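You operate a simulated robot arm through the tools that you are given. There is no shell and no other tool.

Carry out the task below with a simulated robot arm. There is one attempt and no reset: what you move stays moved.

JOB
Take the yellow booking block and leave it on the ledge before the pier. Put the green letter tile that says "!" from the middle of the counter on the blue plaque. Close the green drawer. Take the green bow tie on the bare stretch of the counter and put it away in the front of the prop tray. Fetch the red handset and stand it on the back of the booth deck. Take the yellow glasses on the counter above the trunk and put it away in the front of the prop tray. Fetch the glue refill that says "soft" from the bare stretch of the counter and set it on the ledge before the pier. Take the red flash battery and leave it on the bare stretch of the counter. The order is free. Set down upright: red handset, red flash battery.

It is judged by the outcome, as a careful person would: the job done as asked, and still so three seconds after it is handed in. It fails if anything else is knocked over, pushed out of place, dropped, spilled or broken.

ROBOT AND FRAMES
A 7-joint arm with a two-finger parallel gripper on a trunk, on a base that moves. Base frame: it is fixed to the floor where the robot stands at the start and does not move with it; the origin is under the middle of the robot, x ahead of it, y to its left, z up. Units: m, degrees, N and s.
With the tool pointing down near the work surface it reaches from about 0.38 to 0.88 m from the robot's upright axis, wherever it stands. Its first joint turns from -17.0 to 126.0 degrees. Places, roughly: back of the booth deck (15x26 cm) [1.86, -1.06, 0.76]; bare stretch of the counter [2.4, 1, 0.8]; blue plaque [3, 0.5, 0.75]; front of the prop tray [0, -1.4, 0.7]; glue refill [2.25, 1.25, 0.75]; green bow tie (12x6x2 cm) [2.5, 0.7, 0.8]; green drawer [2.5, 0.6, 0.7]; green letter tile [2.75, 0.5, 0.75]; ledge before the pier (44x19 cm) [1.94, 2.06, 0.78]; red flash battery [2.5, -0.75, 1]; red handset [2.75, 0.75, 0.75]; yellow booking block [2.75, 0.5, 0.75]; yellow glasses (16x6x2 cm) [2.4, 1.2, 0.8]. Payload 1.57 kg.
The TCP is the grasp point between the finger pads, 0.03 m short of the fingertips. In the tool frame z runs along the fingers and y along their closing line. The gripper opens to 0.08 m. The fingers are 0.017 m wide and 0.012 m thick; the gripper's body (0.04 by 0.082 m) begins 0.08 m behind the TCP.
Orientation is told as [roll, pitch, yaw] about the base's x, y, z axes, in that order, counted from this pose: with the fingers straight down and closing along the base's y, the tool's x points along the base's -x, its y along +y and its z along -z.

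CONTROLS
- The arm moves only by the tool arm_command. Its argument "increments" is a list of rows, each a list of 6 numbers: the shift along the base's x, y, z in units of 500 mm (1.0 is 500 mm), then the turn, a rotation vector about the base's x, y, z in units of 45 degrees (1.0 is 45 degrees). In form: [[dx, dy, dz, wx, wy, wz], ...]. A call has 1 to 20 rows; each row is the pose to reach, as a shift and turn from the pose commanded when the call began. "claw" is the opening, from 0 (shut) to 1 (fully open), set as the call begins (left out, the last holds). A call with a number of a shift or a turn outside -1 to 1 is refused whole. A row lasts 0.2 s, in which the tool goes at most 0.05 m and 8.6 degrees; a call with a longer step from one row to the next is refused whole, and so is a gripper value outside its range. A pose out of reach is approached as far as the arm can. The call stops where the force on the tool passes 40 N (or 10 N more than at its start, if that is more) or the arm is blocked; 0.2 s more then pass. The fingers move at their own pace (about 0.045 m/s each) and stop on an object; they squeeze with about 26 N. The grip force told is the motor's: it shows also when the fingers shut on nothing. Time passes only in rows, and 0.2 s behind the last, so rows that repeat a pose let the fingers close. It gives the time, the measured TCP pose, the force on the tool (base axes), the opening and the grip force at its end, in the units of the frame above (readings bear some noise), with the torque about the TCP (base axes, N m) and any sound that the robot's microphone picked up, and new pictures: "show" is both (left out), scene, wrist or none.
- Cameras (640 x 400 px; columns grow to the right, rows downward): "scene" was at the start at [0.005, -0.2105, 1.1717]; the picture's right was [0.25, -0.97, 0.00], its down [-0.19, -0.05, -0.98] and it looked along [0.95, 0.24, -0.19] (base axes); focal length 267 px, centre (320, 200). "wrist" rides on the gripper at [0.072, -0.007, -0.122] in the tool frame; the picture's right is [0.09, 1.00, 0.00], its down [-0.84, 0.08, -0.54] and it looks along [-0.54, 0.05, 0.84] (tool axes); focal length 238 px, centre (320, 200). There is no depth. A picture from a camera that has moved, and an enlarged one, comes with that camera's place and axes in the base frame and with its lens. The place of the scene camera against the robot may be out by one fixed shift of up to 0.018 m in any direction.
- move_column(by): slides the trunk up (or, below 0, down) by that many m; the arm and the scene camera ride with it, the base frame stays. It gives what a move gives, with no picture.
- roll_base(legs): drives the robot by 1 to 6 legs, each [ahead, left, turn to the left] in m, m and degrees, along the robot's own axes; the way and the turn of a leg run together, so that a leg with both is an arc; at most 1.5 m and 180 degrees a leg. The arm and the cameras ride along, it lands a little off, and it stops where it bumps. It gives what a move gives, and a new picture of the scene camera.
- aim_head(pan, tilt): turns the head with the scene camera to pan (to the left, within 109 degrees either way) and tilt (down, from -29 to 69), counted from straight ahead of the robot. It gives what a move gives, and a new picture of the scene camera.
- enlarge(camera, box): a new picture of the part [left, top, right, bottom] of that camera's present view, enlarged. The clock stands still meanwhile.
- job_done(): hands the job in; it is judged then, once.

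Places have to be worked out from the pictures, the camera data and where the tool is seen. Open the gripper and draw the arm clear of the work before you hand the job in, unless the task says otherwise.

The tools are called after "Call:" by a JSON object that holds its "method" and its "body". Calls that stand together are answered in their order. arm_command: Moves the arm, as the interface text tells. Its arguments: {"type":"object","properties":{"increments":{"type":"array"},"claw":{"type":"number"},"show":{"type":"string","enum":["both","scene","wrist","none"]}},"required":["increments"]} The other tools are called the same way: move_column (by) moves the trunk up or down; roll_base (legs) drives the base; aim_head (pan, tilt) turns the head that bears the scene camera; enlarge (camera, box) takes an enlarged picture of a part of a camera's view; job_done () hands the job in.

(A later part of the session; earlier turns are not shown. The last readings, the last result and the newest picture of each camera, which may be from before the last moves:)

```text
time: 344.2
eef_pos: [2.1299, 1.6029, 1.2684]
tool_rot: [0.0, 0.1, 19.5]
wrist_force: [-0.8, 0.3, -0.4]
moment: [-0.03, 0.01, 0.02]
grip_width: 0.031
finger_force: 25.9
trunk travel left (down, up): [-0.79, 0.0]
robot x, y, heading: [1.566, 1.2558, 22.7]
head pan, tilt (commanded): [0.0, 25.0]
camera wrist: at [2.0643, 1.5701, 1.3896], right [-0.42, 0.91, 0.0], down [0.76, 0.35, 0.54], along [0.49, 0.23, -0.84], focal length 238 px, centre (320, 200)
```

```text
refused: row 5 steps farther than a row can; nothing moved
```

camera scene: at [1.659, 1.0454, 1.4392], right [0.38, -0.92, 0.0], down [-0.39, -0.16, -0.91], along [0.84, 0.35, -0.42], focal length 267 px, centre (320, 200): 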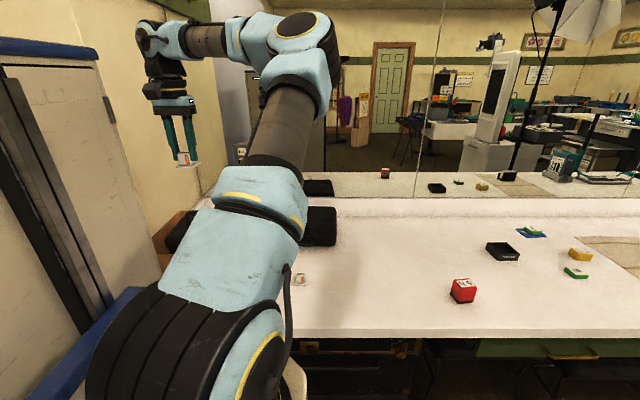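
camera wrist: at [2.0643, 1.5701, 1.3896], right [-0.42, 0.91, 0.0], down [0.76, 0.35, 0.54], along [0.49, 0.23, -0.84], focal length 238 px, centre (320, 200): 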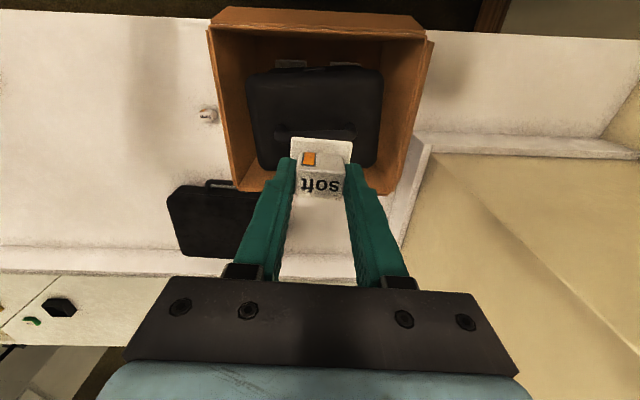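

Call:
{"method": "arm_command", "body": {"increments": [[-0.026, 0.079, 0, 0, 0, 0], [-0.052, 0.158, -0.02, 0, 0, 0], [-0.078, 0.237, -0.04, 0, 0, 0], [-0.104, 0.316, -0.06, 0, 0, 0], [-0.13, 0.395, -0.08, 0, 0, 0], [-0.156, 0.474, -0.1, 0, 0, 0], [-0.182, 0.553, -0.12, 0, 0, 0], [-0.2086, 0.6334, -0.14, 0, 0, 0], [-0.2086, 0.6334, -0.14, 0, 0, 0]], "claw": 0, "show": "both"}}

```text
time: 346.2
eef_pos: [2.0557, 1.8103, 1.1982]
tool_rot: [0.0, 0.0, 19.4]
wrist_force: [0.2, 0.3, 0.2]
moment: [0.03, -0.01, 0.02]
grip_width: 0.0308
finger_force: 25.5
out of reach, approached as far as the arm can: row 6, 7, 8, 9
trunk travel left (down, up): [-0.79, 0.0]
robot x, y, heading: [1.5616, 1.2577, 22.6]
head pan, tilt (commanded): [0.0, 25.0]
camera scene: at [1.6588, 1.0452, 1.4391], right [0.38, -0.92, 0.0], down [-0.39, -0.16, -0.91], along [0.84, 0.35, -0.42], focal length 267 px, centre (320, 200)
camera wrist: at [1.9881, 1.7794, 1.3205], right [-0.42, 0.91, 0.0], down [0.76, 0.35, 0.54], along [0.49, 0.23, -0.84], focal length 238 px, centre (320, 200)
```

scene: 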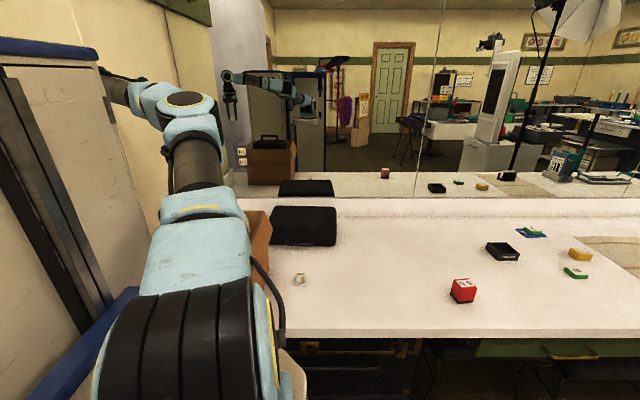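
wrist: 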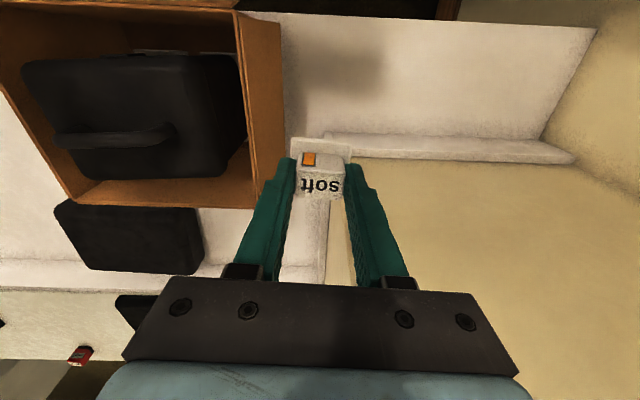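

Reach to the left is limited from here. The trunk under the counter is recessed, so I can go closer: I'll draw the tool back 0.11 m and roll the base forward 0.11 m.

Call:
{"method": "arm_command", "body": {"increments": [[-0.07, -0.03, 0, 0, 0, 0], [-0.14, -0.06, 0, 0, 0, 0], [-0.21, -0.09, 0, 0, 0, 0]], "claw": 0, "show": "none"}}

Call:
{"method": "roll_base", "body": {"legs": [[0.11, 0.01, 0]]}}

```text
time: 347.0
eef_pos: [1.9506, 1.7645, 1.2012]
tool_rot: [0.0, 0.1, 19.4]
wrist_force: [0.3, 0.5, 0.5]
moment: [-0.04, 0.03, 0.0]
grip_width: 0.0308
finger_force: 25.9
trunk travel left (down, up): [-0.79, 0.0]
robot x, y, heading: [1.5637, 1.2588, 22.4]
head pan, tilt (commanded): [0.0, 25.0]
```

```text
time: 348.2
eef_pos: [2.0468, 1.8159, 1.1997]
tool_rot: [0.0, 0.1, 19.5]
wrist_force: [-0.1, 0.5, -0.5]
moment: [0.02, -0.04, -0.01]
grip_width: 0.0306
finger_force: 26.0
trunk travel left (down, up): [-0.79, 0.0]
robot x, y, heading: [1.6657, 1.3083, 22.5]
head pan, tilt (commanded): [0.0, 25.0]
camera scene: at [1.7568, 1.097, 1.4392], right [0.38, -0.92, 0.0], down [-0.39, -0.16, -0.91], along [0.84, 0.35, -0.42], focal length 267 px, centre (320, 200)
```

scene: 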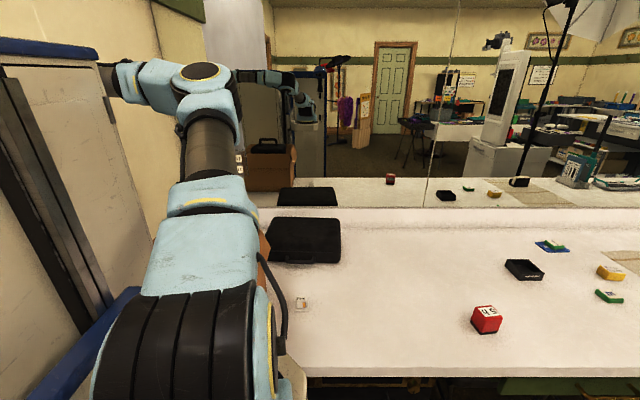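

Now I'll move over the ledge spot and descend to z≈1.05 for a look.

Call:
{"method": "arm_command", "body": {"increments": [[-0.014, 0.069, 0, 0, 0, 0], [-0.028, 0.138, 0, 0, 0, 0], [-0.0424, 0.2074, 0, 0, 0, 0], [-0.0424, 0.2074, -0.08, 0, 0, 0], [-0.0424, 0.2074, -0.16, 0, 0, 0], [-0.0424, 0.2074, -0.24, 0, 0, 0], [-0.0424, 0.2074, -0.3, 0, 0, 0]], "claw": 0, "show": "both"}}

```text
time: 349.8
eef_pos: [2.0747, 1.8695, 1.1083]
tool_rot: [0.1, 0.2, 19.4]
wrist_force: [-0.2, 0.7, -1.3]
moment: [-0.01, -0.03, 0.0]
grip_width: 0.0308
finger_force: 26.2
out of reach, approached as far as the arm can: row 2, 3, 4, 5, 6, 7
trunk travel left (down, up): [-0.79, 0.0]
robot x, y, heading: [1.665, 1.3101, 22.5]
head pan, tilt (commanded): [0.0, 25.0]
camera scene: at [1.757, 1.0971, 1.4391], right [0.38, -0.92, 0.0], down [-0.39, -0.16, -0.91], along [0.84, 0.35, -0.42], focal length 267 px, centre (320, 200)
camera wrist: at [2.0091, 1.838, 1.2304], right [-0.42, 0.91, 0.0], down [0.76, 0.35, 0.54], along [0.49, 0.23, -0.84], focal length 238 px, centre (320, 200)
```

scene: 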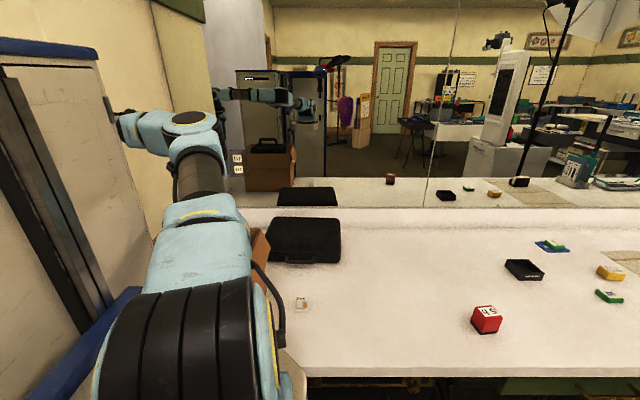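
wrist: 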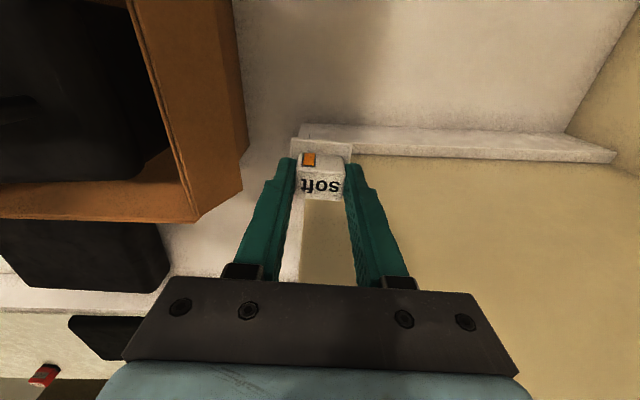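

The side reach is the limit (my arm's base sits ahead-right of centre). A better stance is with the robot turned 45° left. I'll first raise and recentre the arm, back off and turn.

Call:
{"method": "arm_command", "body": {"increments": [[0, 0, 0.1, 0, 0, 0], [0, 0, 0.19, 0, 0, 0], [0.024, -0.087, 0.22, 0, 0, 0], [0.049, -0.174, 0.24, 0, 0, 0], [0.074, -0.261, 0.26, 0, 0, 0], [0.098, -0.349, 0.26, 0, 0, 0], [0.123, -0.436, 0.26, 0, 0, 0], [0.147, -0.523, 0.26, 0, 0, 0], [0.172, -0.61, 0.26, 0, 0, 0], [0.196, -0.698, 0.26, 0, 0, 0]], "claw": 0, "show": "none"}}

Call:
{"method": "roll_base", "body": {"legs": [[-0.33, -0.09, 0], [0, 0, 45]]}}

Call:
{"method": "arm_command", "body": {"increments": [[0, 0, 0, 0, 0, 0]], "claw": 0, "show": "wrist"}}

```text
time: 352.0
eef_pos: [2.1763, 1.5227, 1.2403]
tool_rot: [0.0, 0.1, 19.6]
wrist_force: [0.9, 0.5, -0.4]
moment: [-0.05, -0.02, 0.0]
grip_width: 0.0309
finger_force: 26.1
out of reach, approached as far as the arm can: row 1, 2
trunk travel left (down, up): [-0.79, 0.0]
robot x, y, heading: [1.6631, 1.3075, 22.6]
head pan, tilt (commanded): [0.0, 25.0]
```

```text
time: 356.3
eef_pos: [1.6061, 1.6154, 1.2392]
tool_rot: [0.0, 0.1, 64.6]
wrist_force: [0.1, -0.2, -0.2]
moment: [-0.04, 0.01, 0.02]
grip_width: 0.0311
finger_force: 26.4
trunk travel left (down, up): [-0.79, 0.0]
robot x, y, heading: [1.397, 1.1034, 67.8]
head pan, tilt (commanded): [0.0, 25.0]
camera scene: at [1.6076, 1.0203, 1.4392], right [0.93, -0.38, 0.0], down [-0.16, -0.39, -0.91], along [0.34, 0.84, -0.42], focal length 267 px, centre (320, 200)
```

scene: 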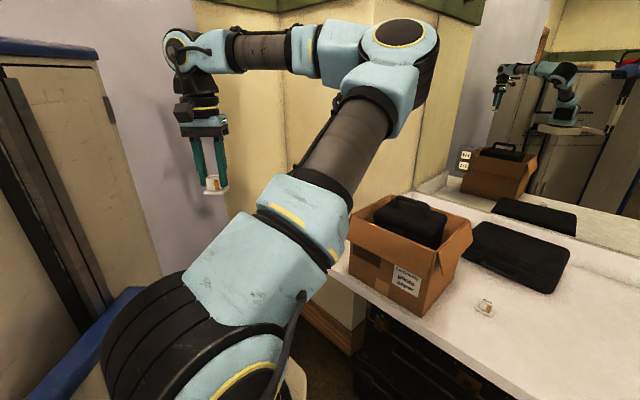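

```text
time: 356.7
eef_pos: [1.605, 1.6145, 1.2394]
tool_rot: [0.0, 0.2, 64.7]
wrist_force: [-0.7, -0.8, -0.6]
moment: [0.01, 0.02, -0.02]
grip_width: 0.0308
finger_force: 26.4
trunk travel left (down, up): [-0.79, 0.0]
robot x, y, heading: [1.3953, 1.0996, 67.8]
head pan, tilt (commanded): [0.0, 25.0]
camera wrist: at [1.5803, 1.5446, 1.3615], right [-0.94, 0.34, 0.0], down [0.29, 0.79, 0.54], along [0.19, 0.51, -0.84], focal length 238 px, centre (320, 200)
```

wrist: 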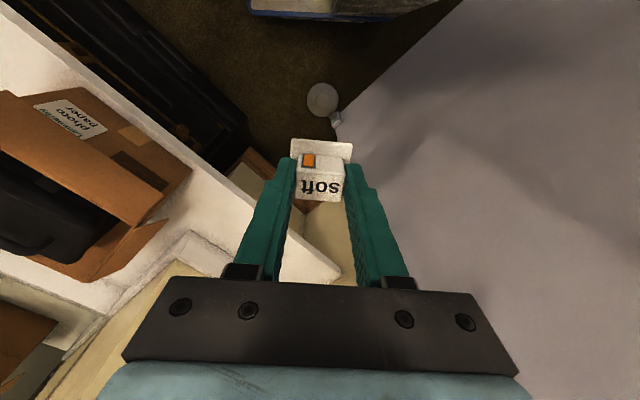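

The view confirms the backdrop foot at about (1.65, 1.76). I'll roll ahead 0.16 and right 0.14 to the 45° stance, leaving ~5 cm to the foot.

Call:
{"method": "roll_base", "body": {"legs": [[0.16, -0.14, 0]]}}

Call:
{"method": "arm_command", "body": {"increments": [[0, 0, 0, 0, 0, 0]], "claw": 0, "show": "wrist"}}

```text
time: 358.4
eef_pos: [1.7943, 1.7129, 1.2397]
tool_rot: [0.0, 0.0, 64.5]
wrist_force: [0.5, 0.5, -0.9]
moment: [-0.01, -0.02, 0.01]
grip_width: 0.0305
finger_force: 26.0
trunk travel left (down, up): [-0.79, 0.0]
robot x, y, heading: [1.5821, 1.1982, 67.6]
head pan, tilt (commanded): [0.0, 25.0]
camera scene: at [1.7942, 1.1184, 1.4392], right [0.92, -0.38, 0.0], down [-0.16, -0.39, -0.91], along [0.35, 0.84, -0.42], focal length 267 px, centre (320, 200)
```

scene: 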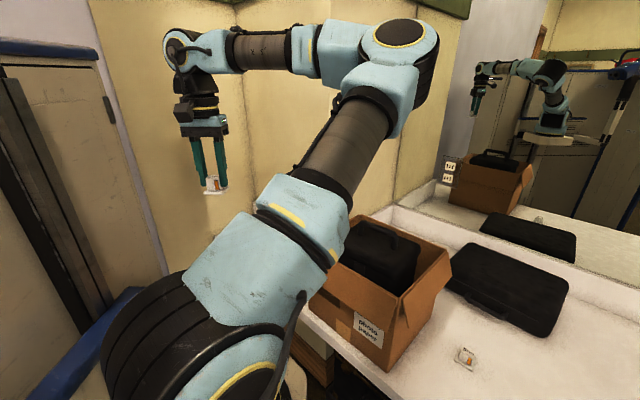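

```text
time: 358.8
eef_pos: [1.7947, 1.7131, 1.241]
tool_rot: [0.1, 0.2, 64.5]
wrist_force: [-0.7, 0.5, -0.2]
moment: [0.01, 0.04, -0.01]
grip_width: 0.0309
finger_force: 25.6
trunk travel left (down, up): [-0.79, 0.0]
robot x, y, heading: [1.5824, 1.1983, 67.5]
head pan, tilt (commanded): [0.0, 25.0]
camera wrist: at [1.7692, 1.6429, 1.3615], right [-0.94, 0.35, 0.0], down [0.29, 0.79, 0.54], along [0.19, 0.51, -0.84], focal length 238 px, centre (320, 200)
```

wrist: 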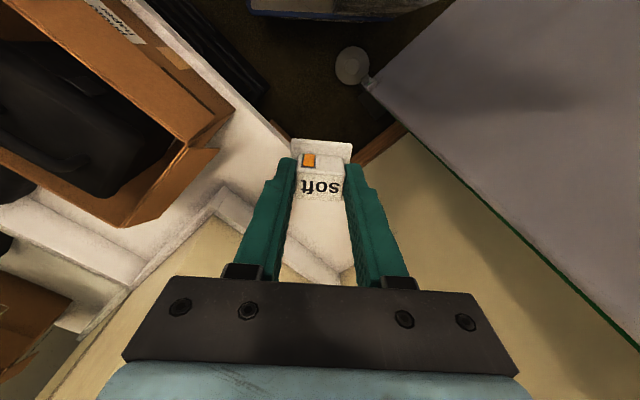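

I'm in place. I'll carry the refill over the ledge to about (1.982, 1.972), turning it square with the ledge and coming down to z≈1.10.

Call:
{"method": "arm_command", "body": {"increments": [[0.0468, 0.0646, -0.02, 0, 0, -0.115], [0.0936, 0.1292, -0.04, 0, 0, -0.23], [0.1403, 0.1938, -0.07, 0, 0, -0.345], [0.1871, 0.2584, -0.11, 0, 0, -0.461], [0.2339, 0.323, -0.15, 0, 0, -0.576], [0.2807, 0.3876, -0.19, 0, 0, -0.691], [0.3274, 0.4522, -0.235, 0, 0, -0.807], [0.3742, 0.5168, -0.282, 0, 0, -0.922], [0.3742, 0.5168, -0.282, 0, 0, -0.922]], "claw": 0, "show": "both"}}

```text
time: 360.8
eef_pos: [1.9826, 1.9702, 1.1022]
tool_rot: [-0.1, 0.0, 23.0]
wrist_force: [0.5, 0.4, 0.3]
moment: [-0.01, 0.01, 0.0]
grip_width: 0.0306
finger_force: 26.0
trunk travel left (down, up): [-0.79, 0.0]
robot x, y, heading: [1.5795, 1.2003, 67.2]
head pan, tilt (commanded): [0.0, 25.0]
camera scene: at [1.7943, 1.1185, 1.4391], right [0.92, -0.38, 0.0], down [-0.16, -0.39, -0.91], along [0.35, 0.84, -0.42], focal length 267 px, centre (320, 200)
camera wrist: at [1.9178, 1.9345, 1.2236], right [-0.47, 0.88, 0.0], down [0.74, 0.4, 0.54], along [0.48, 0.26, -0.84], focal length 238 px, centre (320, 200)
```

scene: 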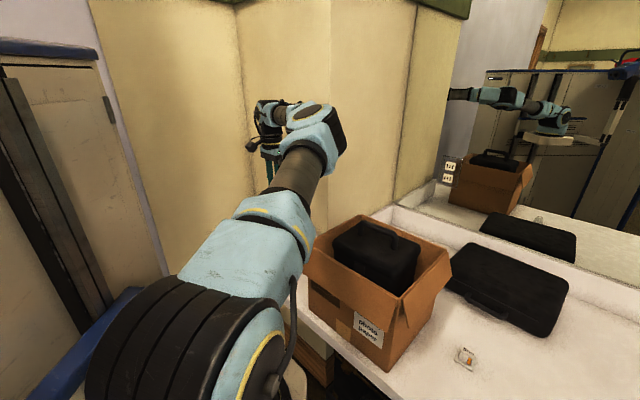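
wrist: 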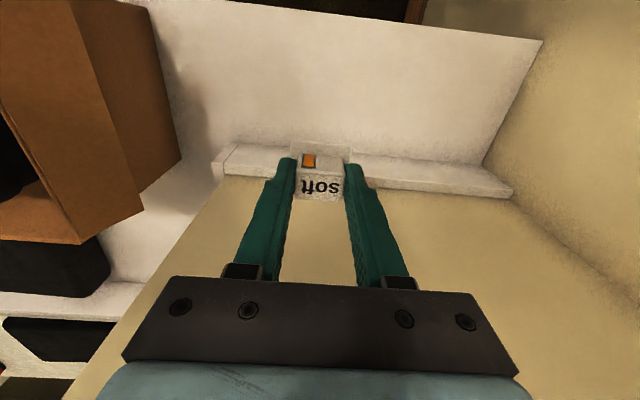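

Position over the ledge is right (n≈0.125, well between front edge and back lip). I'll lower the refill.

Call:
{"method": "arm_command", "body": {"increments": [[0, 0, -0.08, 0, 0, 0], [0, 0, -0.16, 0, 0, 0], [0, 0, -0.24, 0, 0, 0], [0, 0, -0.32, 0, 0, 0], [0, 0, -0.4, 0, 0, 0], [0, 0, -0.46, 0, 0, 0], [0, 0, -0.51, 0, 0, 0]], "claw": 0, "show": "both"}}

```text
time: 362.4
eef_pos: [1.9814, 1.9709, 0.8446]
tool_rot: [0.0, 0.0, 23.0]
wrist_force: [-0.9, -0.8, -0.1]
moment: [0.05, 0.02, -0.01]
grip_width: 0.0311
finger_force: 25.4
trunk travel left (down, up): [-0.79, 0.0]
robot x, y, heading: [1.5791, 1.198, 67.5]
head pan, tilt (commanded): [0.0, 25.0]
camera scene: at [1.7942, 1.1183, 1.4392], right [0.92, -0.38, 0.0], down [-0.16, -0.39, -0.91], along [0.35, 0.84, -0.42], focal length 267 px, centre (320, 200)
camera wrist: at [1.9167, 1.9345, 0.966], right [-0.47, 0.88, 0.0], down [0.74, 0.4, 0.54], along [0.48, 0.26, -0.84], focal length 238 px, centre (320, 200)
```

scene: 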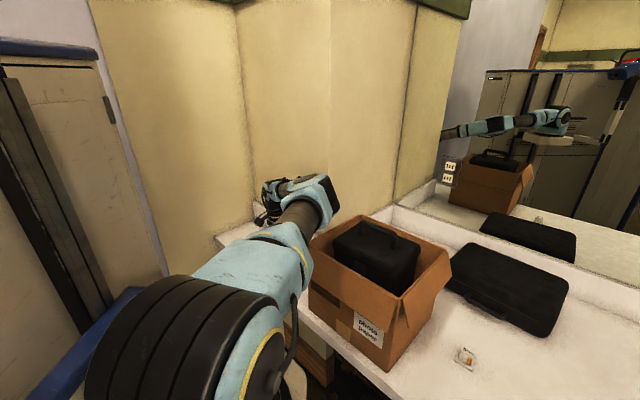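
wrist: 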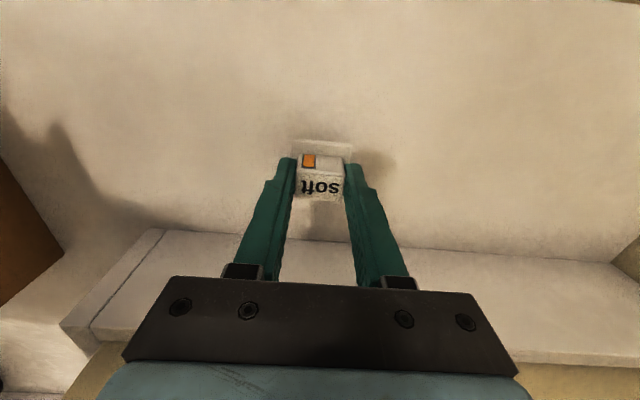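

Nearly down; continue in small steps until contact.

Call:
{"method": "arm_command", "body": {"increments": [[0, 0, -0.008, 0, 0, 0], [0, 0, -0.016, 0, 0, 0], [0, 0, -0.024, 0, 0, 0], [0, 0, -0.03, 0, 0, 0]], "claw": 0, "show": "none"}}

```text
time: 363.4
eef_pos: [1.9804, 1.9708, 0.8297]
tool_rot: [0.0, 0.1, 23.0]
wrist_force: [-0.6, 0.8, -0.9]
moment: [-0.01, -0.01, -0.03]
grip_width: 0.0309
finger_force: 25.7
trunk travel left (down, up): [-0.79, 0.0]
robot x, y, heading: [1.5818, 1.2019, 67.4]
head pan, tilt (commanded): [0.0, 25.0]
```

Call:
{"method": "arm_command", "body": {"increments": [[0, 0, -0.005, 0, 0, 0], [0, 0, -0.01, 0, 0, 0], [0, 0, -0.015, 0, 0, 0]], "claw": 0, "show": "none"}}

```text
time: 364.2
eef_pos: [1.9819, 1.9719, 0.8248]
tool_rot: [0.2, 0.0, 23.1]
wrist_force: [-2.3, -6.2, 22.2]
moment: [-0.18, -0.06, -0.02]
grip_width: 0.0308
finger_force: 25.9
trunk travel left (down, up): [-0.79, 0.0]
robot x, y, heading: [1.5823, 1.1977, 67.5]
head pan, tilt (commanded): [0.0, 25.0]
```

Contact (22 N). Ease off and open, then lift straight up.

Call:
{"method": "arm_command", "body": {"increments": [[0, 0, 0.004, 0, 0, 0], [0, 0, 0.004, 0, 0, 0]], "claw": 0, "show": "none"}}

Call:
{"method": "arm_command", "body": {"increments": [[0, 0, 0, 0, 0, 0], [0, 0, 0, 0, 0, 0], [0, 0, 0.03, 0, 0, 0], [0, 0, 0.09, 0, 0, 0], [0, 0, 0.17, 0, 0, 0], [0, 0, 0.26, 0, 0, 0], [0, 0, 0.35, 0, 0, 0], [0, 0, 0.44, 0, 0, 0], [0, 0, 0.53, 0, 0, 0]], "claw": 0.9, "show": "both"}}

```text
time: 364.8
eef_pos: [1.981, 1.9716, 0.8243]
tool_rot: [0.2, 0.1, 23.0]
wrist_force: [1.3, 3.4, 17.6]
moment: [0.21, -0.13, -0.01]
grip_width: 0.0309
finger_force: 25.4
trunk travel left (down, up): [-0.79, 0.0]
robot x, y, heading: [1.586, 1.2004, 67.3]
head pan, tilt (commanded): [0.0, 25.0]
```

```text
time: 366.8
eef_pos: [1.9793, 1.9687, 1.0897]
tool_rot: [0.0, 0.1, 23.0]
wrist_force: [-1.0, 0.2, -0.5]
moment: [-0.04, 0.02, -0.01]
grip_width: 0.0719
finger_force: 0.1
trunk travel left (down, up): [-0.79, 0.0]
robot x, y, heading: [1.5803, 1.1988, 67.5]
head pan, tilt (commanded): [0.0, 25.0]
camera scene: at [1.7945, 1.1188, 1.4391], right [0.92, -0.38, 0.0], down [-0.16, -0.39, -0.91], along [0.35, 0.84, -0.42], focal length 267 px, centre (320, 200)
camera wrist: at [1.9154, 1.9335, 1.2117], right [-0.47, 0.88, 0.0], down [0.74, 0.4, 0.54], along [0.48, 0.26, -0.84], focal length 238 px, centre (320, 200)
```

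scene: 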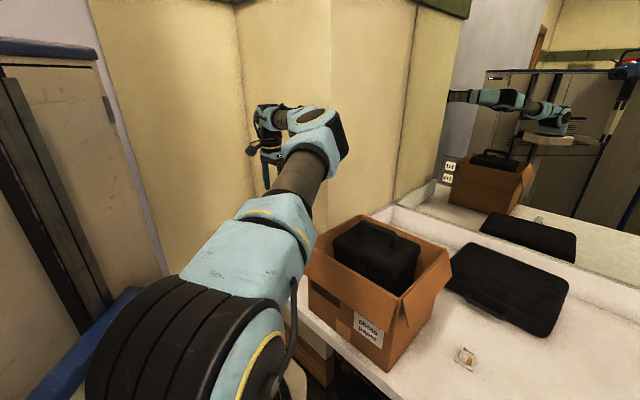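
wrist: 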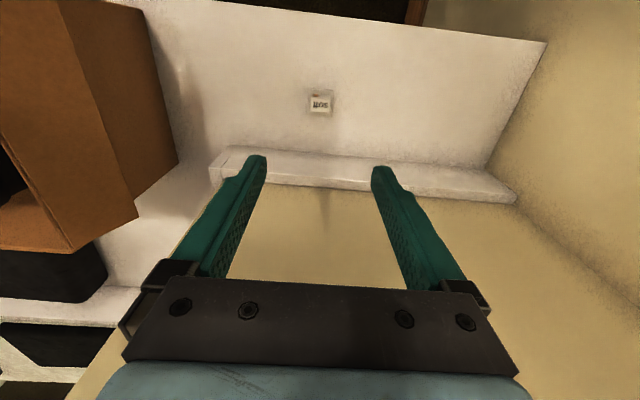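

The refill sits on the ledge and the box is undisturbed. I'll raise and draw the arm back the way it came.

Call:
{"method": "arm_command", "body": {"increments": [[-0.02, -0.028, 0.08, 0, 0, 0], [-0.06, -0.084, 0.15, 0, 0, 0], [-0.11, -0.152, 0.2, 0, 0, 0], [-0.16, -0.221, 0.24, 0, 0, 0], [-0.21, -0.29, 0.27, 0, 0, 0], [-0.26, -0.359, 0.29, 0, 0, 0], [-0.31, -0.428, 0.3, 0, 0, 0], [-0.36, -0.5, 0.3, 0, 0, 0]], "claw": 1, "show": "none"}}

Call:
{"method": "roll_base", "body": {"legs": [[-0.16, 0.14, 0], [0, 0, -44.5], [0, -1.08, 0]]}}

Call:
{"method": "move_column", "body": {"by": -0.29}}

```text
time: 368.6
eef_pos: [1.8026, 1.7175, 1.2367]
tool_rot: [-0.1, 0.0, 23.0]
wrist_force: [0.0, 0.3, -0.3]
moment: [-0.06, 0.02, -0.01]
grip_width: 0.0799
finger_force: 0.1
trunk travel left (down, up): [-0.79, 0.0]
robot x, y, heading: [1.5844, 1.2002, 67.3]
head pan, tilt (commanded): [0.0, 25.0]
```

```text
time: 377.4
eef_pos: [2.3267, 0.3351, 1.2385]
tool_rot: [0.0, 0.2, -21.7]
wrist_force: [0.6, 0.5, 0.1]
moment: [-0.01, -0.03, -0.02]
grip_width: 0.0802
finger_force: 0.0
trunk travel left (down, up): [-0.79, 0.0]
robot x, y, heading: [1.8054, 0.1201, 22.6]
head pan, tilt (commanded): [0.0, 25.0]
camera scene: at [1.8994, -0.0891, 1.4392], right [0.39, -0.92, 0.0], down [-0.39, -0.16, -0.91], along [0.84, 0.35, -0.42], focal length 267 px, centre (320, 200)
```

scene: 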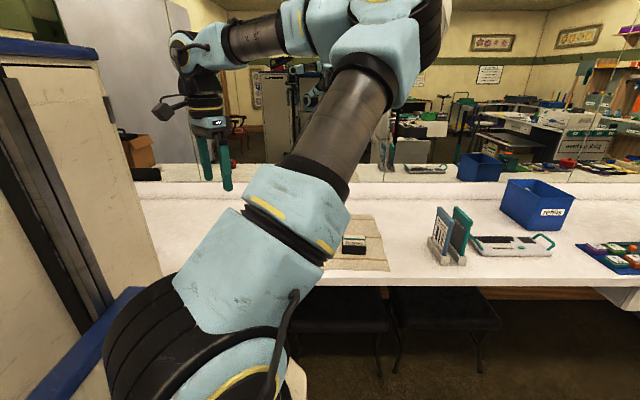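

```text
time: 380.3
eef_pos: [2.3264, 0.3364, 0.9476]
tool_rot: [0.0, 0.1, -21.8]
wrist_force: [-0.3, -0.5, 0.4]
moment: [-0.03, 0.02, -0.03]
grip_width: 0.0799
finger_force: 0.0
trunk travel left (down, up): [-0.5, 0.29]
robot x, y, heading: [1.8067, 0.1215, 22.7]
head pan, tilt (commanded): [0.0, 25.0]
```

Now near the middle of the counter. I'll turn the wrist back square and roll forward to the yellow block.

Call:
{"method": "arm_command", "body": {"increments": [[0, 0, 0.04, 0, 0, 0.18], [0, 0, 0.08, 0, 0, 0.36], [0, 0, 0.12, 0, 0, 0.54], [0, 0, 0.14, 0, 0, 0.72], [0, 0, 0.15, 0, 0, 0.9], [0, 0, 0.15, 0, 0, 1.0]], "claw": 1, "show": "none"}}

Call:
{"method": "roll_base", "body": {"legs": [[0.31, -0.04, 0.3]]}}

Call:
{"method": "arm_command", "body": {"increments": [[0, 0, 0, 0, 0, 0]], "claw": 1, "show": "wrist"}}

```text
time: 381.7
eef_pos: [2.326, 0.3348, 1.0242]
tool_rot: [0.0, 0.1, 23.3]
wrist_force: [-0.1, -0.3, 0.6]
moment: [-0.01, -0.01, 0.0]
grip_width: 0.08
finger_force: 0.0
trunk travel left (down, up): [-0.5, 0.29]
robot x, y, heading: [1.811, 0.1238, 22.4]
head pan, tilt (commanded): [0.0, 25.0]
```

```text
time: 383.8
eef_pos: [2.6287, 0.429, 1.0239]
tool_rot: [0.0, 0.0, 23.9]
wrist_force: [-0.5, 0.4, 0.0]
moment: [-0.01, 0.02, -0.01]
grip_width: 0.0799
finger_force: 0.1
trunk travel left (down, up): [-0.5, 0.29]
robot x, y, heading: [2.1118, 0.2085, 23.5]
head pan, tilt (commanded): [0.0, 25.0]
camera scene: at [2.2065, -0.0019, 1.1491], right [0.4, -0.92, 0.0], down [-0.39, -0.17, -0.91], along [0.83, 0.36, -0.42], focal length 267 px, centre (320, 200)
```

scene: 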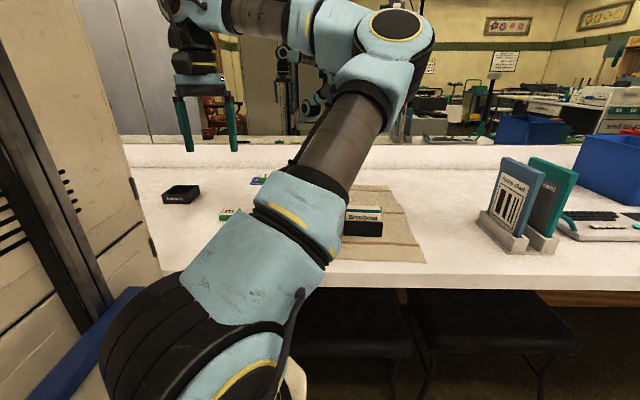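

```text
time: 384.2
eef_pos: [2.6272, 0.428, 1.0235]
tool_rot: [-0.1, 0.1, 24.0]
wrist_force: [-0.3, -0.9, -0.1]
moment: [-0.02, -0.03, 0.02]
grip_width: 0.0801
finger_force: 0.0
trunk travel left (down, up): [-0.5, 0.29]
robot x, y, heading: [2.1118, 0.2107, 23.6]
head pan, tilt (commanded): [0.0, 25.0]
camera wrist: at [2.5639, 0.3916, 1.1454], right [-0.49, 0.87, 0.0], down [0.73, 0.41, 0.54], along [0.47, 0.26, -0.84], focal length 238 px, centre (320, 200)
```

wrist: 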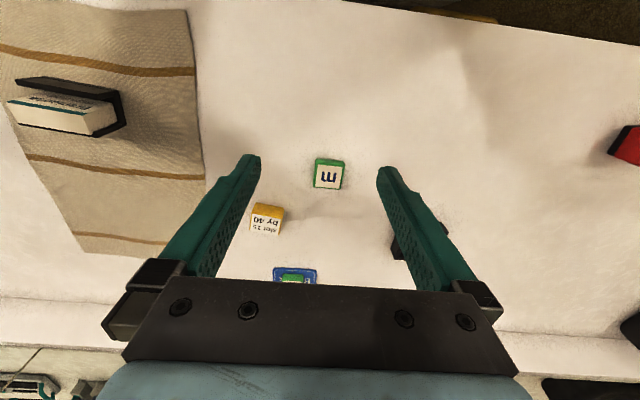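

Call:
{"method": "enlarge", "body": {"camera": "wrist", "box": [210, 180, 338, 280]}}

```text
4.00 times, centred on (274, 230) of wrist
camera zoom: at [2.5639, 0.3916, 1.1454], right [-0.49, 0.87, 0.0], down [0.73, 0.41, 0.54], along [0.47, 0.26, -0.84], focal length 953 px, centre (504, 80)
```

zoom: 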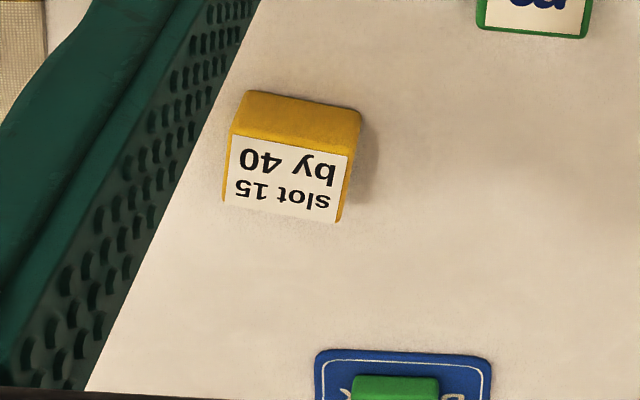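

The block (5.1 cm wide, top ≈0.817) is centred at about (2.843, 0.437), edges at ~106.5°. I'll move above it, turning to match.

Call:
{"method": "arm_command", "body": {"increments": [[0.086, 0.004, -0.02, 0, 0, -0.034], [0.173, 0.008, -0.05, 0, 0, -0.067], [0.259, 0.011, -0.09, 0, 0, -0.1], [0.345, 0.015, -0.14, 0, 0, -0.134], [0.4316, 0.018, -0.18, 0, 0, -0.167]], "claw": 1, "show": "wrist"}}

```text
time: 385.4
eef_pos: [2.8421, 0.4373, 0.9316]
tool_rot: [0.0, 0.0, 16.5]
wrist_force: [0.4, 0.3, 0.5]
moment: [-0.02, -0.04, 0.0]
grip_width: 0.0799
finger_force: 0.0
trunk travel left (down, up): [-0.5, 0.29]
robot x, y, heading: [2.1126, 0.2071, 23.5]
head pan, tilt (commanded): [0.0, 25.0]
camera wrist: at [2.7743, 0.4092, 1.053], right [-0.37, 0.93, 0.0], down [0.78, 0.31, 0.54], along [0.5, 0.2, -0.84], focal length 238 px, centre (320, 200)
```

wrist: 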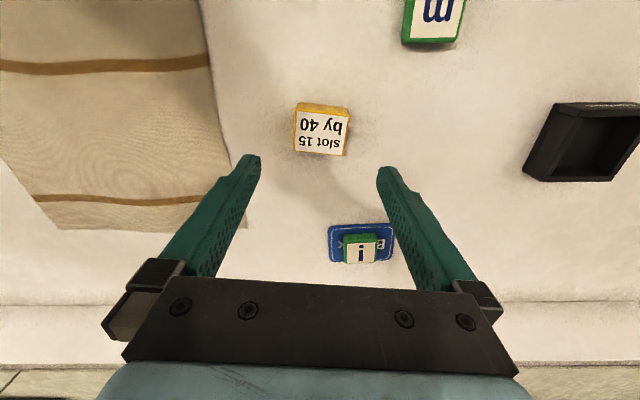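

Well centred. Descend and grip.

Call:
{"method": "arm_command", "body": {"increments": [[0, 0, -0.07, 0, 0, 0], [0, 0, -0.14, 0, 0, 0], [0, 0, -0.19, 0, 0, 0], [0, 0, -0.223, 0, 0, 0]], "claw": 1, "show": "none"}}

Call:
{"method": "arm_command", "body": {"increments": [[0, 0, 0, 0, 0, 0], [0, 0, 0, 0, 0, 0], [0, 0, 0, 0, 0, 0], [0, 0, 0, 0, 0, 0]], "claw": 0, "show": "wrist"}}

```text
time: 386.4
eef_pos: [2.8413, 0.4357, 0.8228]
tool_rot: [-0.1, 0.0, 16.5]
wrist_force: [0.1, -0.3, 0.1]
moment: [0.02, -0.01, -0.03]
grip_width: 0.0801
finger_force: 0.1
trunk travel left (down, up): [-0.5, 0.29]
robot x, y, heading: [2.1102, 0.2092, 23.7]
head pan, tilt (commanded): [0.0, 25.0]
```

```text
time: 387.4
eef_pos: [2.842, 0.4363, 0.8225]
tool_rot: [0.0, 0.0, 16.3]
wrist_force: [0.9, -0.8, 0.2]
moment: [0.02, -0.03, -0.01]
grip_width: 0.0539
finger_force: 26.0
trunk travel left (down, up): [-0.5, 0.29]
robot x, y, heading: [2.1104, 0.2075, 24.0]
head pan, tilt (commanded): [0.0, 25.0]
camera wrist: at [2.774, 0.4076, 0.9442], right [-0.37, 0.93, 0.0], down [0.78, 0.31, 0.54], along [0.5, 0.2, -0.84], focal length 238 px, centre (320, 200)
```

wrist: 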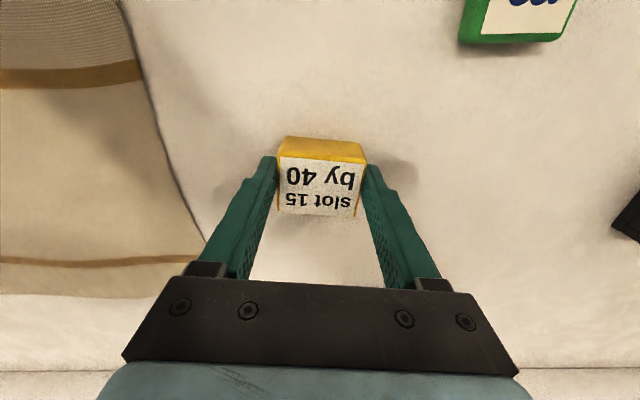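

Gripped. Lift straight up and draw back before driving to the ledge.

Call:
{"method": "arm_command", "body": {"increments": [[0, 0, 0.04, 0, 0, 0], [0, 0, 0.1, 0, 0, 0], [0, 0, 0.18, 0, 0, 0], [0, 0, 0.26, 0, 0, 0], [0, 0, 0.34, 0, 0, 0], [-0.07, -0.03, 0.38, 0, 0, 0], [-0.15, -0.06, 0.4, 0, 0, 0], [-0.23, -0.09, 0.41, 0, 0, 0], [-0.31, -0.12, 0.42, 0, 0, 0], [-0.39, -0.16, 0.42, 0, 0, 0]], "claw": 0, "show": "wrist"}}

```text
time: 389.6
eef_pos: [2.6478, 0.3567, 1.0307]
tool_rot: [-0.1, 0.2, 16.4]
wrist_force: [0.3, -1.1, -1.0]
moment: [-0.01, 0.01, 0.03]
grip_width: 0.0544
finger_force: 26.1
trunk travel left (down, up): [-0.5, 0.29]
robot x, y, heading: [2.104, 0.2052, 23.7]
head pan, tilt (commanded): [0.0, 25.0]
camera wrist: at [2.5804, 0.3281, 1.1531], right [-0.37, 0.93, 0.0], down [0.78, 0.31, 0.54], along [0.5, 0.2, -0.84], focal length 238 px, centre (320, 200)
```

wrist: 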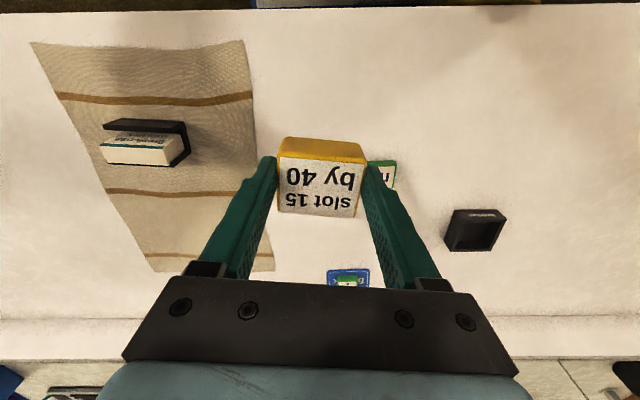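

Drive: back off, strafe left to before the ledge area, turn 44° left; then raise the column.

Call:
{"method": "roll_base", "body": {"legs": [[-0.31, 0, -0.7], [0, 1.1, 0], [0, 0, 44.5]]}}

Call:
{"method": "move_column", "body": {"by": 0.29}}

Call:
{"method": "arm_command", "body": {"increments": [[0, 0, -0.05, 0, 0, 0], [0, 0, -0.1, 0, 0, 0], [0, 0, -0.15, 0, 0, 0]], "claw": 0, "show": "wrist"}}

```text
time: 399.1
eef_pos: [1.6682, 1.5996, 1.0304]
tool_rot: [0.0, 0.1, 60.9]
wrist_force: [-0.2, -0.5, -1.5]
moment: [-0.01, 0.03, 0.0]
grip_width: 0.0539
finger_force: 26.1
trunk travel left (down, up): [-0.5, 0.29]
robot x, y, heading: [1.3887, 1.1157, 68.1]
head pan, tilt (commanded): [0.0, 25.0]
camera scene: at [1.5997, 1.0363, 1.1491], right [0.93, -0.38, 0.0], down [-0.16, -0.39, -0.91], along [0.34, 0.84, -0.42], focal length 267 px, centre (320, 200)
```

scene: 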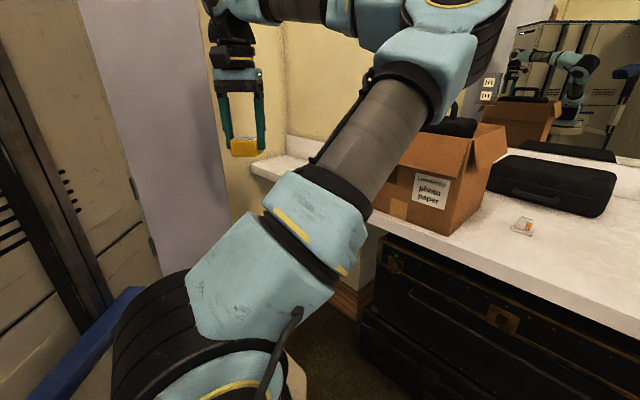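

```text
time: 402.0
eef_pos: [1.6682, 1.5995, 1.3212]
tool_rot: [0.0, 0.0, 60.9]
wrist_force: [-0.3, -0.4, -0.3]
moment: [-0.02, -0.02, -0.01]
grip_width: 0.054
finger_force: 26.1
trunk travel left (down, up): [-0.79, 0.0]
robot x, y, heading: [1.3877, 1.118, 67.9]
head pan, tilt (commanded): [0.0, 25.0]
```

```text
time: 402.8
eef_pos: [1.6694, 1.5954, 1.2461]
tool_rot: [0.0, 0.1, 60.8]
wrist_force: [0.2, -0.1, -0.5]
moment: [0.01, 0.0, 0.02]
grip_width: 0.0543
finger_force: 25.9
trunk travel left (down, up): [-0.79, 0.0]
robot x, y, heading: [1.3874, 1.1111, 67.9]
head pan, tilt (commanded): [0.0, 25.0]
camera wrist: at [1.6392, 1.5293, 1.3697], right [-0.91, 0.41, 0.0], down [0.34, 0.77, 0.54], along [0.22, 0.49, -0.84], focal length 238 px, centre (320, 200)
```

wrist: 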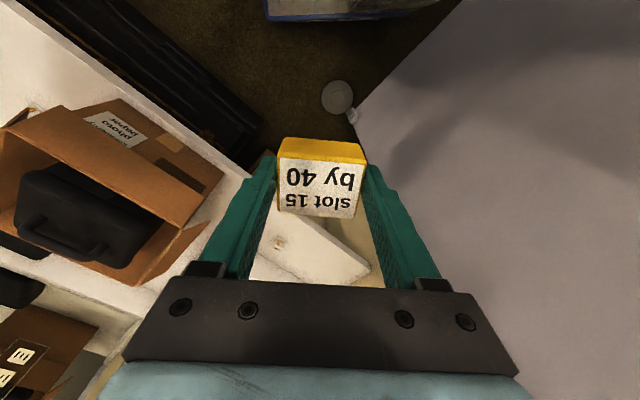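

Same pre-stance as before. I'll roll to the 45° stance and then carry the block over the ledge's right part.

Call:
{"method": "roll_base", "body": {"legs": [[0.154, -0.148, 0]]}}

Call:
{"method": "arm_command", "body": {"increments": [[0, 0, 0, 0, 0, 0]], "claw": 0, "show": "wrist"}}

```text
time: 404.4
eef_pos: [1.8632, 1.6879, 1.2481]
tool_rot: [0.0, 0.1, 61.0]
wrist_force: [-0.4, 0.2, -1.0]
moment: [0.02, -0.01, 0.03]
grip_width: 0.0541
finger_force: 25.9
trunk travel left (down, up): [-0.79, 0.0]
robot x, y, heading: [1.5831, 1.2093, 68.1]
head pan, tilt (commanded): [0.0, 25.0]
camera scene: at [1.7953, 1.1267, 1.4392], right [0.93, -0.37, 0.0], down [-0.16, -0.39, -0.91], along [0.34, 0.84, -0.42], focal length 267 px, centre (320, 200)
```

scene: 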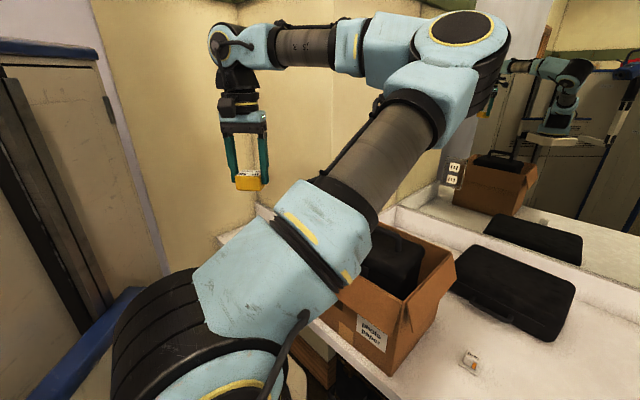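

```text
time: 404.9
eef_pos: [1.864, 1.6877, 1.2471]
tool_rot: [0.0, 0.1, 61.0]
wrist_force: [0.2, -0.1, -1.1]
moment: [0.01, -0.01, -0.04]
grip_width: 0.0543
finger_force: 25.8
trunk travel left (down, up): [-0.79, 0.0]
robot x, y, heading: [1.5824, 1.2041, 68.2]
head pan, tilt (commanded): [0.0, 25.0]
camera wrist: at [1.8337, 1.62, 1.3698], right [-0.92, 0.4, 0.0], down [0.34, 0.77, 0.54], along [0.22, 0.49, -0.84], focal length 238 px, centre (320, 200)
```

wrist: 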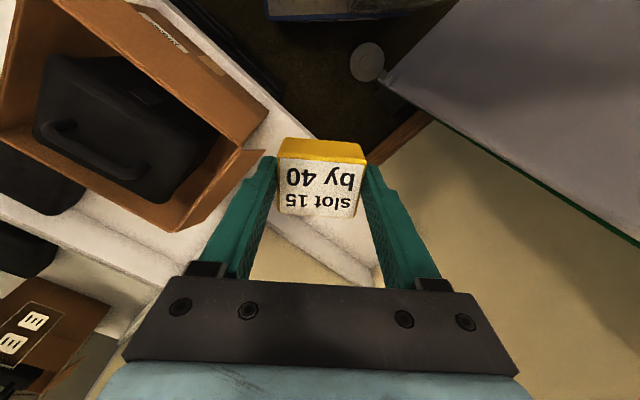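

Carry the block above the target (n≈0.07, s≈-1.395), squaring it with the ledge, then come down to z≈1.08.

Call:
{"method": "arm_command", "body": {"increments": [[0.033, 0.063, 0, 0, 0, -0.14], [0.066, 0.126, 0, 0, 0, -0.28], [0.098, 0.189, 0, 0, 0, -0.42], [0.131, 0.252, 0, 0, 0, -0.563], [0.164, 0.315, 0, 0, 0, -0.703], [0.1968, 0.3774, 0, 0, 0, -0.844], [0.1968, 0.3774, -0.09, 0, 0, -0.844], [0.1968, 0.3774, -0.18, 0, 0, -0.844], [0.1968, 0.3774, -0.27, 0, 0, -0.844], [0.1968, 0.3774, -0.34, 0, 0, -0.844]], "claw": 0, "show": "both"}}

```text
time: 407.1
eef_pos: [1.9612, 1.8754, 1.0751]
tool_rot: [0.0, 0.0, 23.0]
wrist_force: [-0.1, -1.0, -0.2]
moment: [0.0, 0.0, -0.01]
grip_width: 0.054
finger_force: 26.2
trunk travel left (down, up): [-0.79, 0.0]
robot x, y, heading: [1.588, 1.2019, 68.0]
head pan, tilt (commanded): [0.0, 25.0]
camera scene: at [1.7953, 1.1266, 1.4392], right [0.93, -0.37, 0.0], down [-0.16, -0.39, -0.91], along [0.34, 0.84, -0.42], focal length 267 px, centre (320, 200)
camera wrist: at [1.8965, 1.8389, 1.1972], right [-0.47, 0.88, 0.0], down [0.74, 0.4, 0.54], along [0.48, 0.26, -0.84], focal length 238 px, centre (320, 200)
```

scene: 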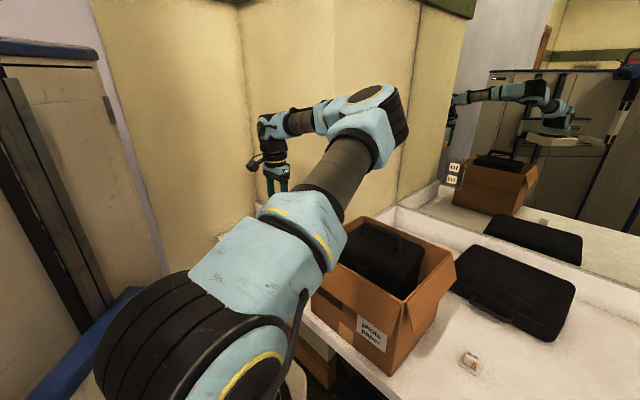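
wrist: 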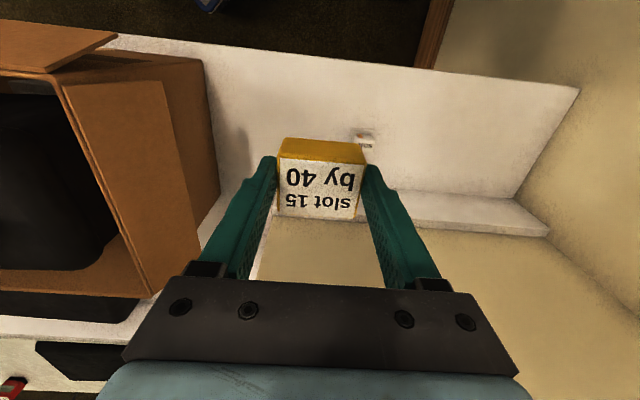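

Refill and block will sit side by side with clearance, and the forearm stays above the box. Lowering the block.

Call:
{"method": "arm_command", "body": {"increments": [[0, 0, -0.08, 0, 0, 0], [0, 0, -0.16, 0, 0, 0], [0, 0, -0.24, 0, 0, 0], [0, 0, -0.32, 0, 0, 0], [0, 0, -0.39, 0, 0, 0], [0, 0, -0.44, 0, 0, 0], [0, 0, -0.47, 0, 0, 0]], "claw": 0, "show": "both"}}

```text
time: 408.6
eef_pos: [1.9649, 1.8736, 0.8419]
tool_rot: [0.1, 0.0, 22.9]
wrist_force: [-0.8, 0.0, -0.3]
moment: [-0.03, 0.01, -0.01]
grip_width: 0.0542
finger_force: 26.5
trunk travel left (down, up): [-0.79, 0.0]
robot x, y, heading: [1.5824, 1.2049, 67.8]
head pan, tilt (commanded): [0.0, 25.0]
camera scene: at [1.7954, 1.1267, 1.4392], right [0.93, -0.37, 0.0], down [-0.16, -0.39, -0.91], along [0.34, 0.84, -0.42], focal length 267 px, centre (320, 200)
camera wrist: at [1.9007, 1.8375, 0.9638], right [-0.47, 0.88, 0.0], down [0.74, 0.4, 0.54], along [0.48, 0.26, -0.84], focal length 238 px, centre (320, 200)
```

scene: 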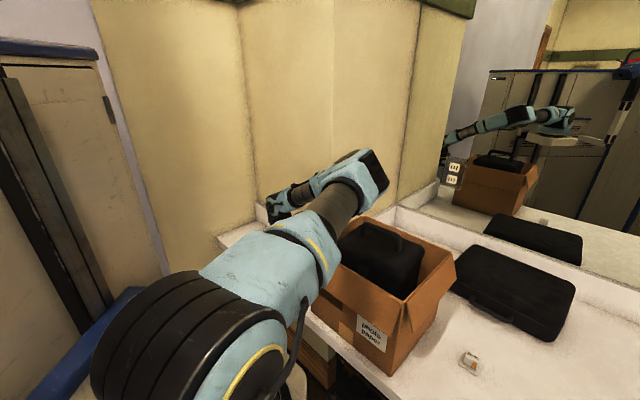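
wrist: 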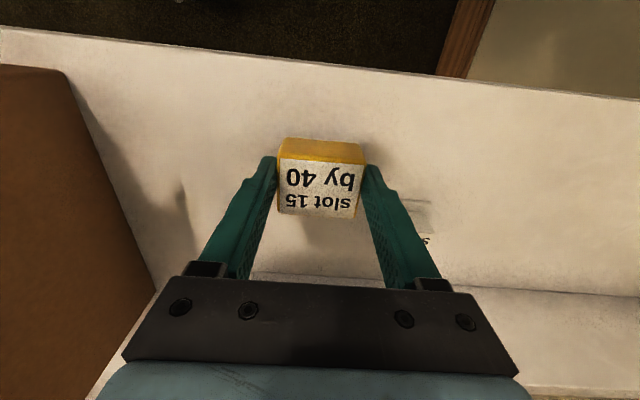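

Small steps down until contact.

Call:
{"method": "arm_command", "body": {"increments": [[0, 0, -0.008, 0, 0, 0], [0, 0, -0.016, 0, 0, 0], [0, 0, -0.024, 0, 0, 0], [0, 0, -0.03, 0, 0, 0]], "claw": 0, "show": "none"}}

Call:
{"method": "arm_command", "body": {"increments": [[0, 0, -0.005, 0, 0, 0], [0, 0, -0.01, 0, 0, 0]], "claw": 0, "show": "none"}}

```text
time: 409.6
eef_pos: [1.9608, 1.8753, 0.8274]
tool_rot: [0.0, 0.2, 23.0]
wrist_force: [0.8, -0.3, -0.8]
moment: [-0.01, 0.03, 0.02]
grip_width: 0.0541
finger_force: 26.3
trunk travel left (down, up): [-0.79, 0.0]
robot x, y, heading: [1.5784, 1.2045, 68.1]
head pan, tilt (commanded): [0.0, 25.0]
```

```text
time: 410.2
eef_pos: [1.9619, 1.8764, 0.8221]
tool_rot: [0.0, 0.0, 23.0]
wrist_force: [0.1, -1.6, 0.3]
moment: [0.03, -0.02, -0.01]
grip_width: 0.0541
finger_force: 25.8
trunk travel left (down, up): [-0.79, 0.0]
robot x, y, heading: [1.5849, 1.205, 67.9]
head pan, tilt (commanded): [0.0, 25.0]
```

Call:
{"method": "arm_command", "body": {"increments": [[0, 0, -0.004, 0, 0, 0], [0, 0, -0.008, 0, 0, 0]], "claw": 0, "show": "none"}}

```text
time: 410.9
eef_pos: [1.9623, 1.8773, 0.8213]
tool_rot: [0.1, -0.1, 22.9]
wrist_force: [0.2, -3.3, 23.4]
moment: [-0.12, -0.02, 0.0]
grip_width: 0.0547
finger_force: 25.5
trunk travel left (down, up): [-0.79, 0.0]
robot x, y, heading: [1.5831, 1.2005, 68.2]
head pan, tilt (commanded): [0.0, 25.0]
```

Contact (23 N). Release with limited opening, then lift straight up.

Call:
{"method": "arm_command", "body": {"increments": [[0, 0, 0.004, 0, 0, 0], [0, 0, 0.004, 0, 0, 0], [0, 0, 0.004, 0, 0, 0], [0, 0, 0.05, 0, 0, 0], [0, 0, 0.12, 0, 0, 0], [0, 0, 0.2, 0, 0, 0], [0, 0, 0.29, 0, 0, 0], [0, 0, 0.38, 0, 0, 0], [0, 0, 0.47, 0, 0, 0]], "claw": 0.82, "show": "both"}}

```text
time: 412.9
eef_pos: [1.9646, 1.8729, 1.0529]
tool_rot: [0.0, 0.1, 23.1]
wrist_force: [0.3, -0.1, -0.4]
moment: [-0.04, -0.01, 0.02]
grip_width: 0.0655
finger_force: 0.0
trunk travel left (down, up): [-0.79, 0.0]
robot x, y, heading: [1.5852, 1.2075, 67.9]
head pan, tilt (commanded): [0.0, 25.0]
camera scene: at [1.7957, 1.1271, 1.4391], right [0.93, -0.37, 0.0], down [-0.16, -0.39, -0.91], along [0.34, 0.84, -0.42], focal length 267 px, centre (320, 200)
camera wrist: at [1.9005, 1.8374, 1.1747], right [-0.47, 0.88, 0.0], down [0.74, 0.4, 0.54], along [0.48, 0.26, -0.84], focal length 238 px, centre (320, 200)
```

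scene: 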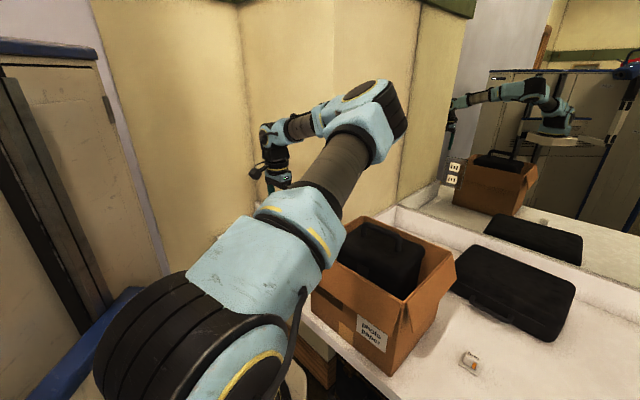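
wrist: 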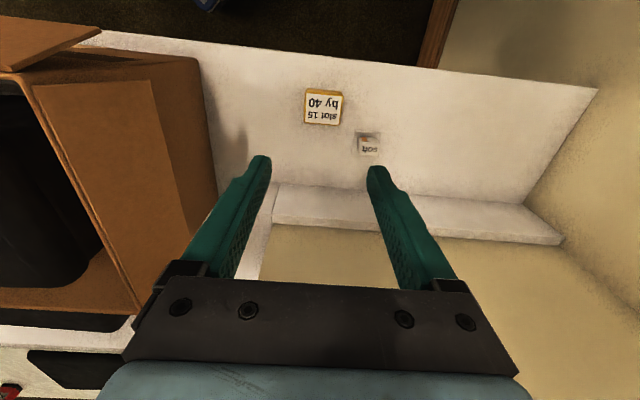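

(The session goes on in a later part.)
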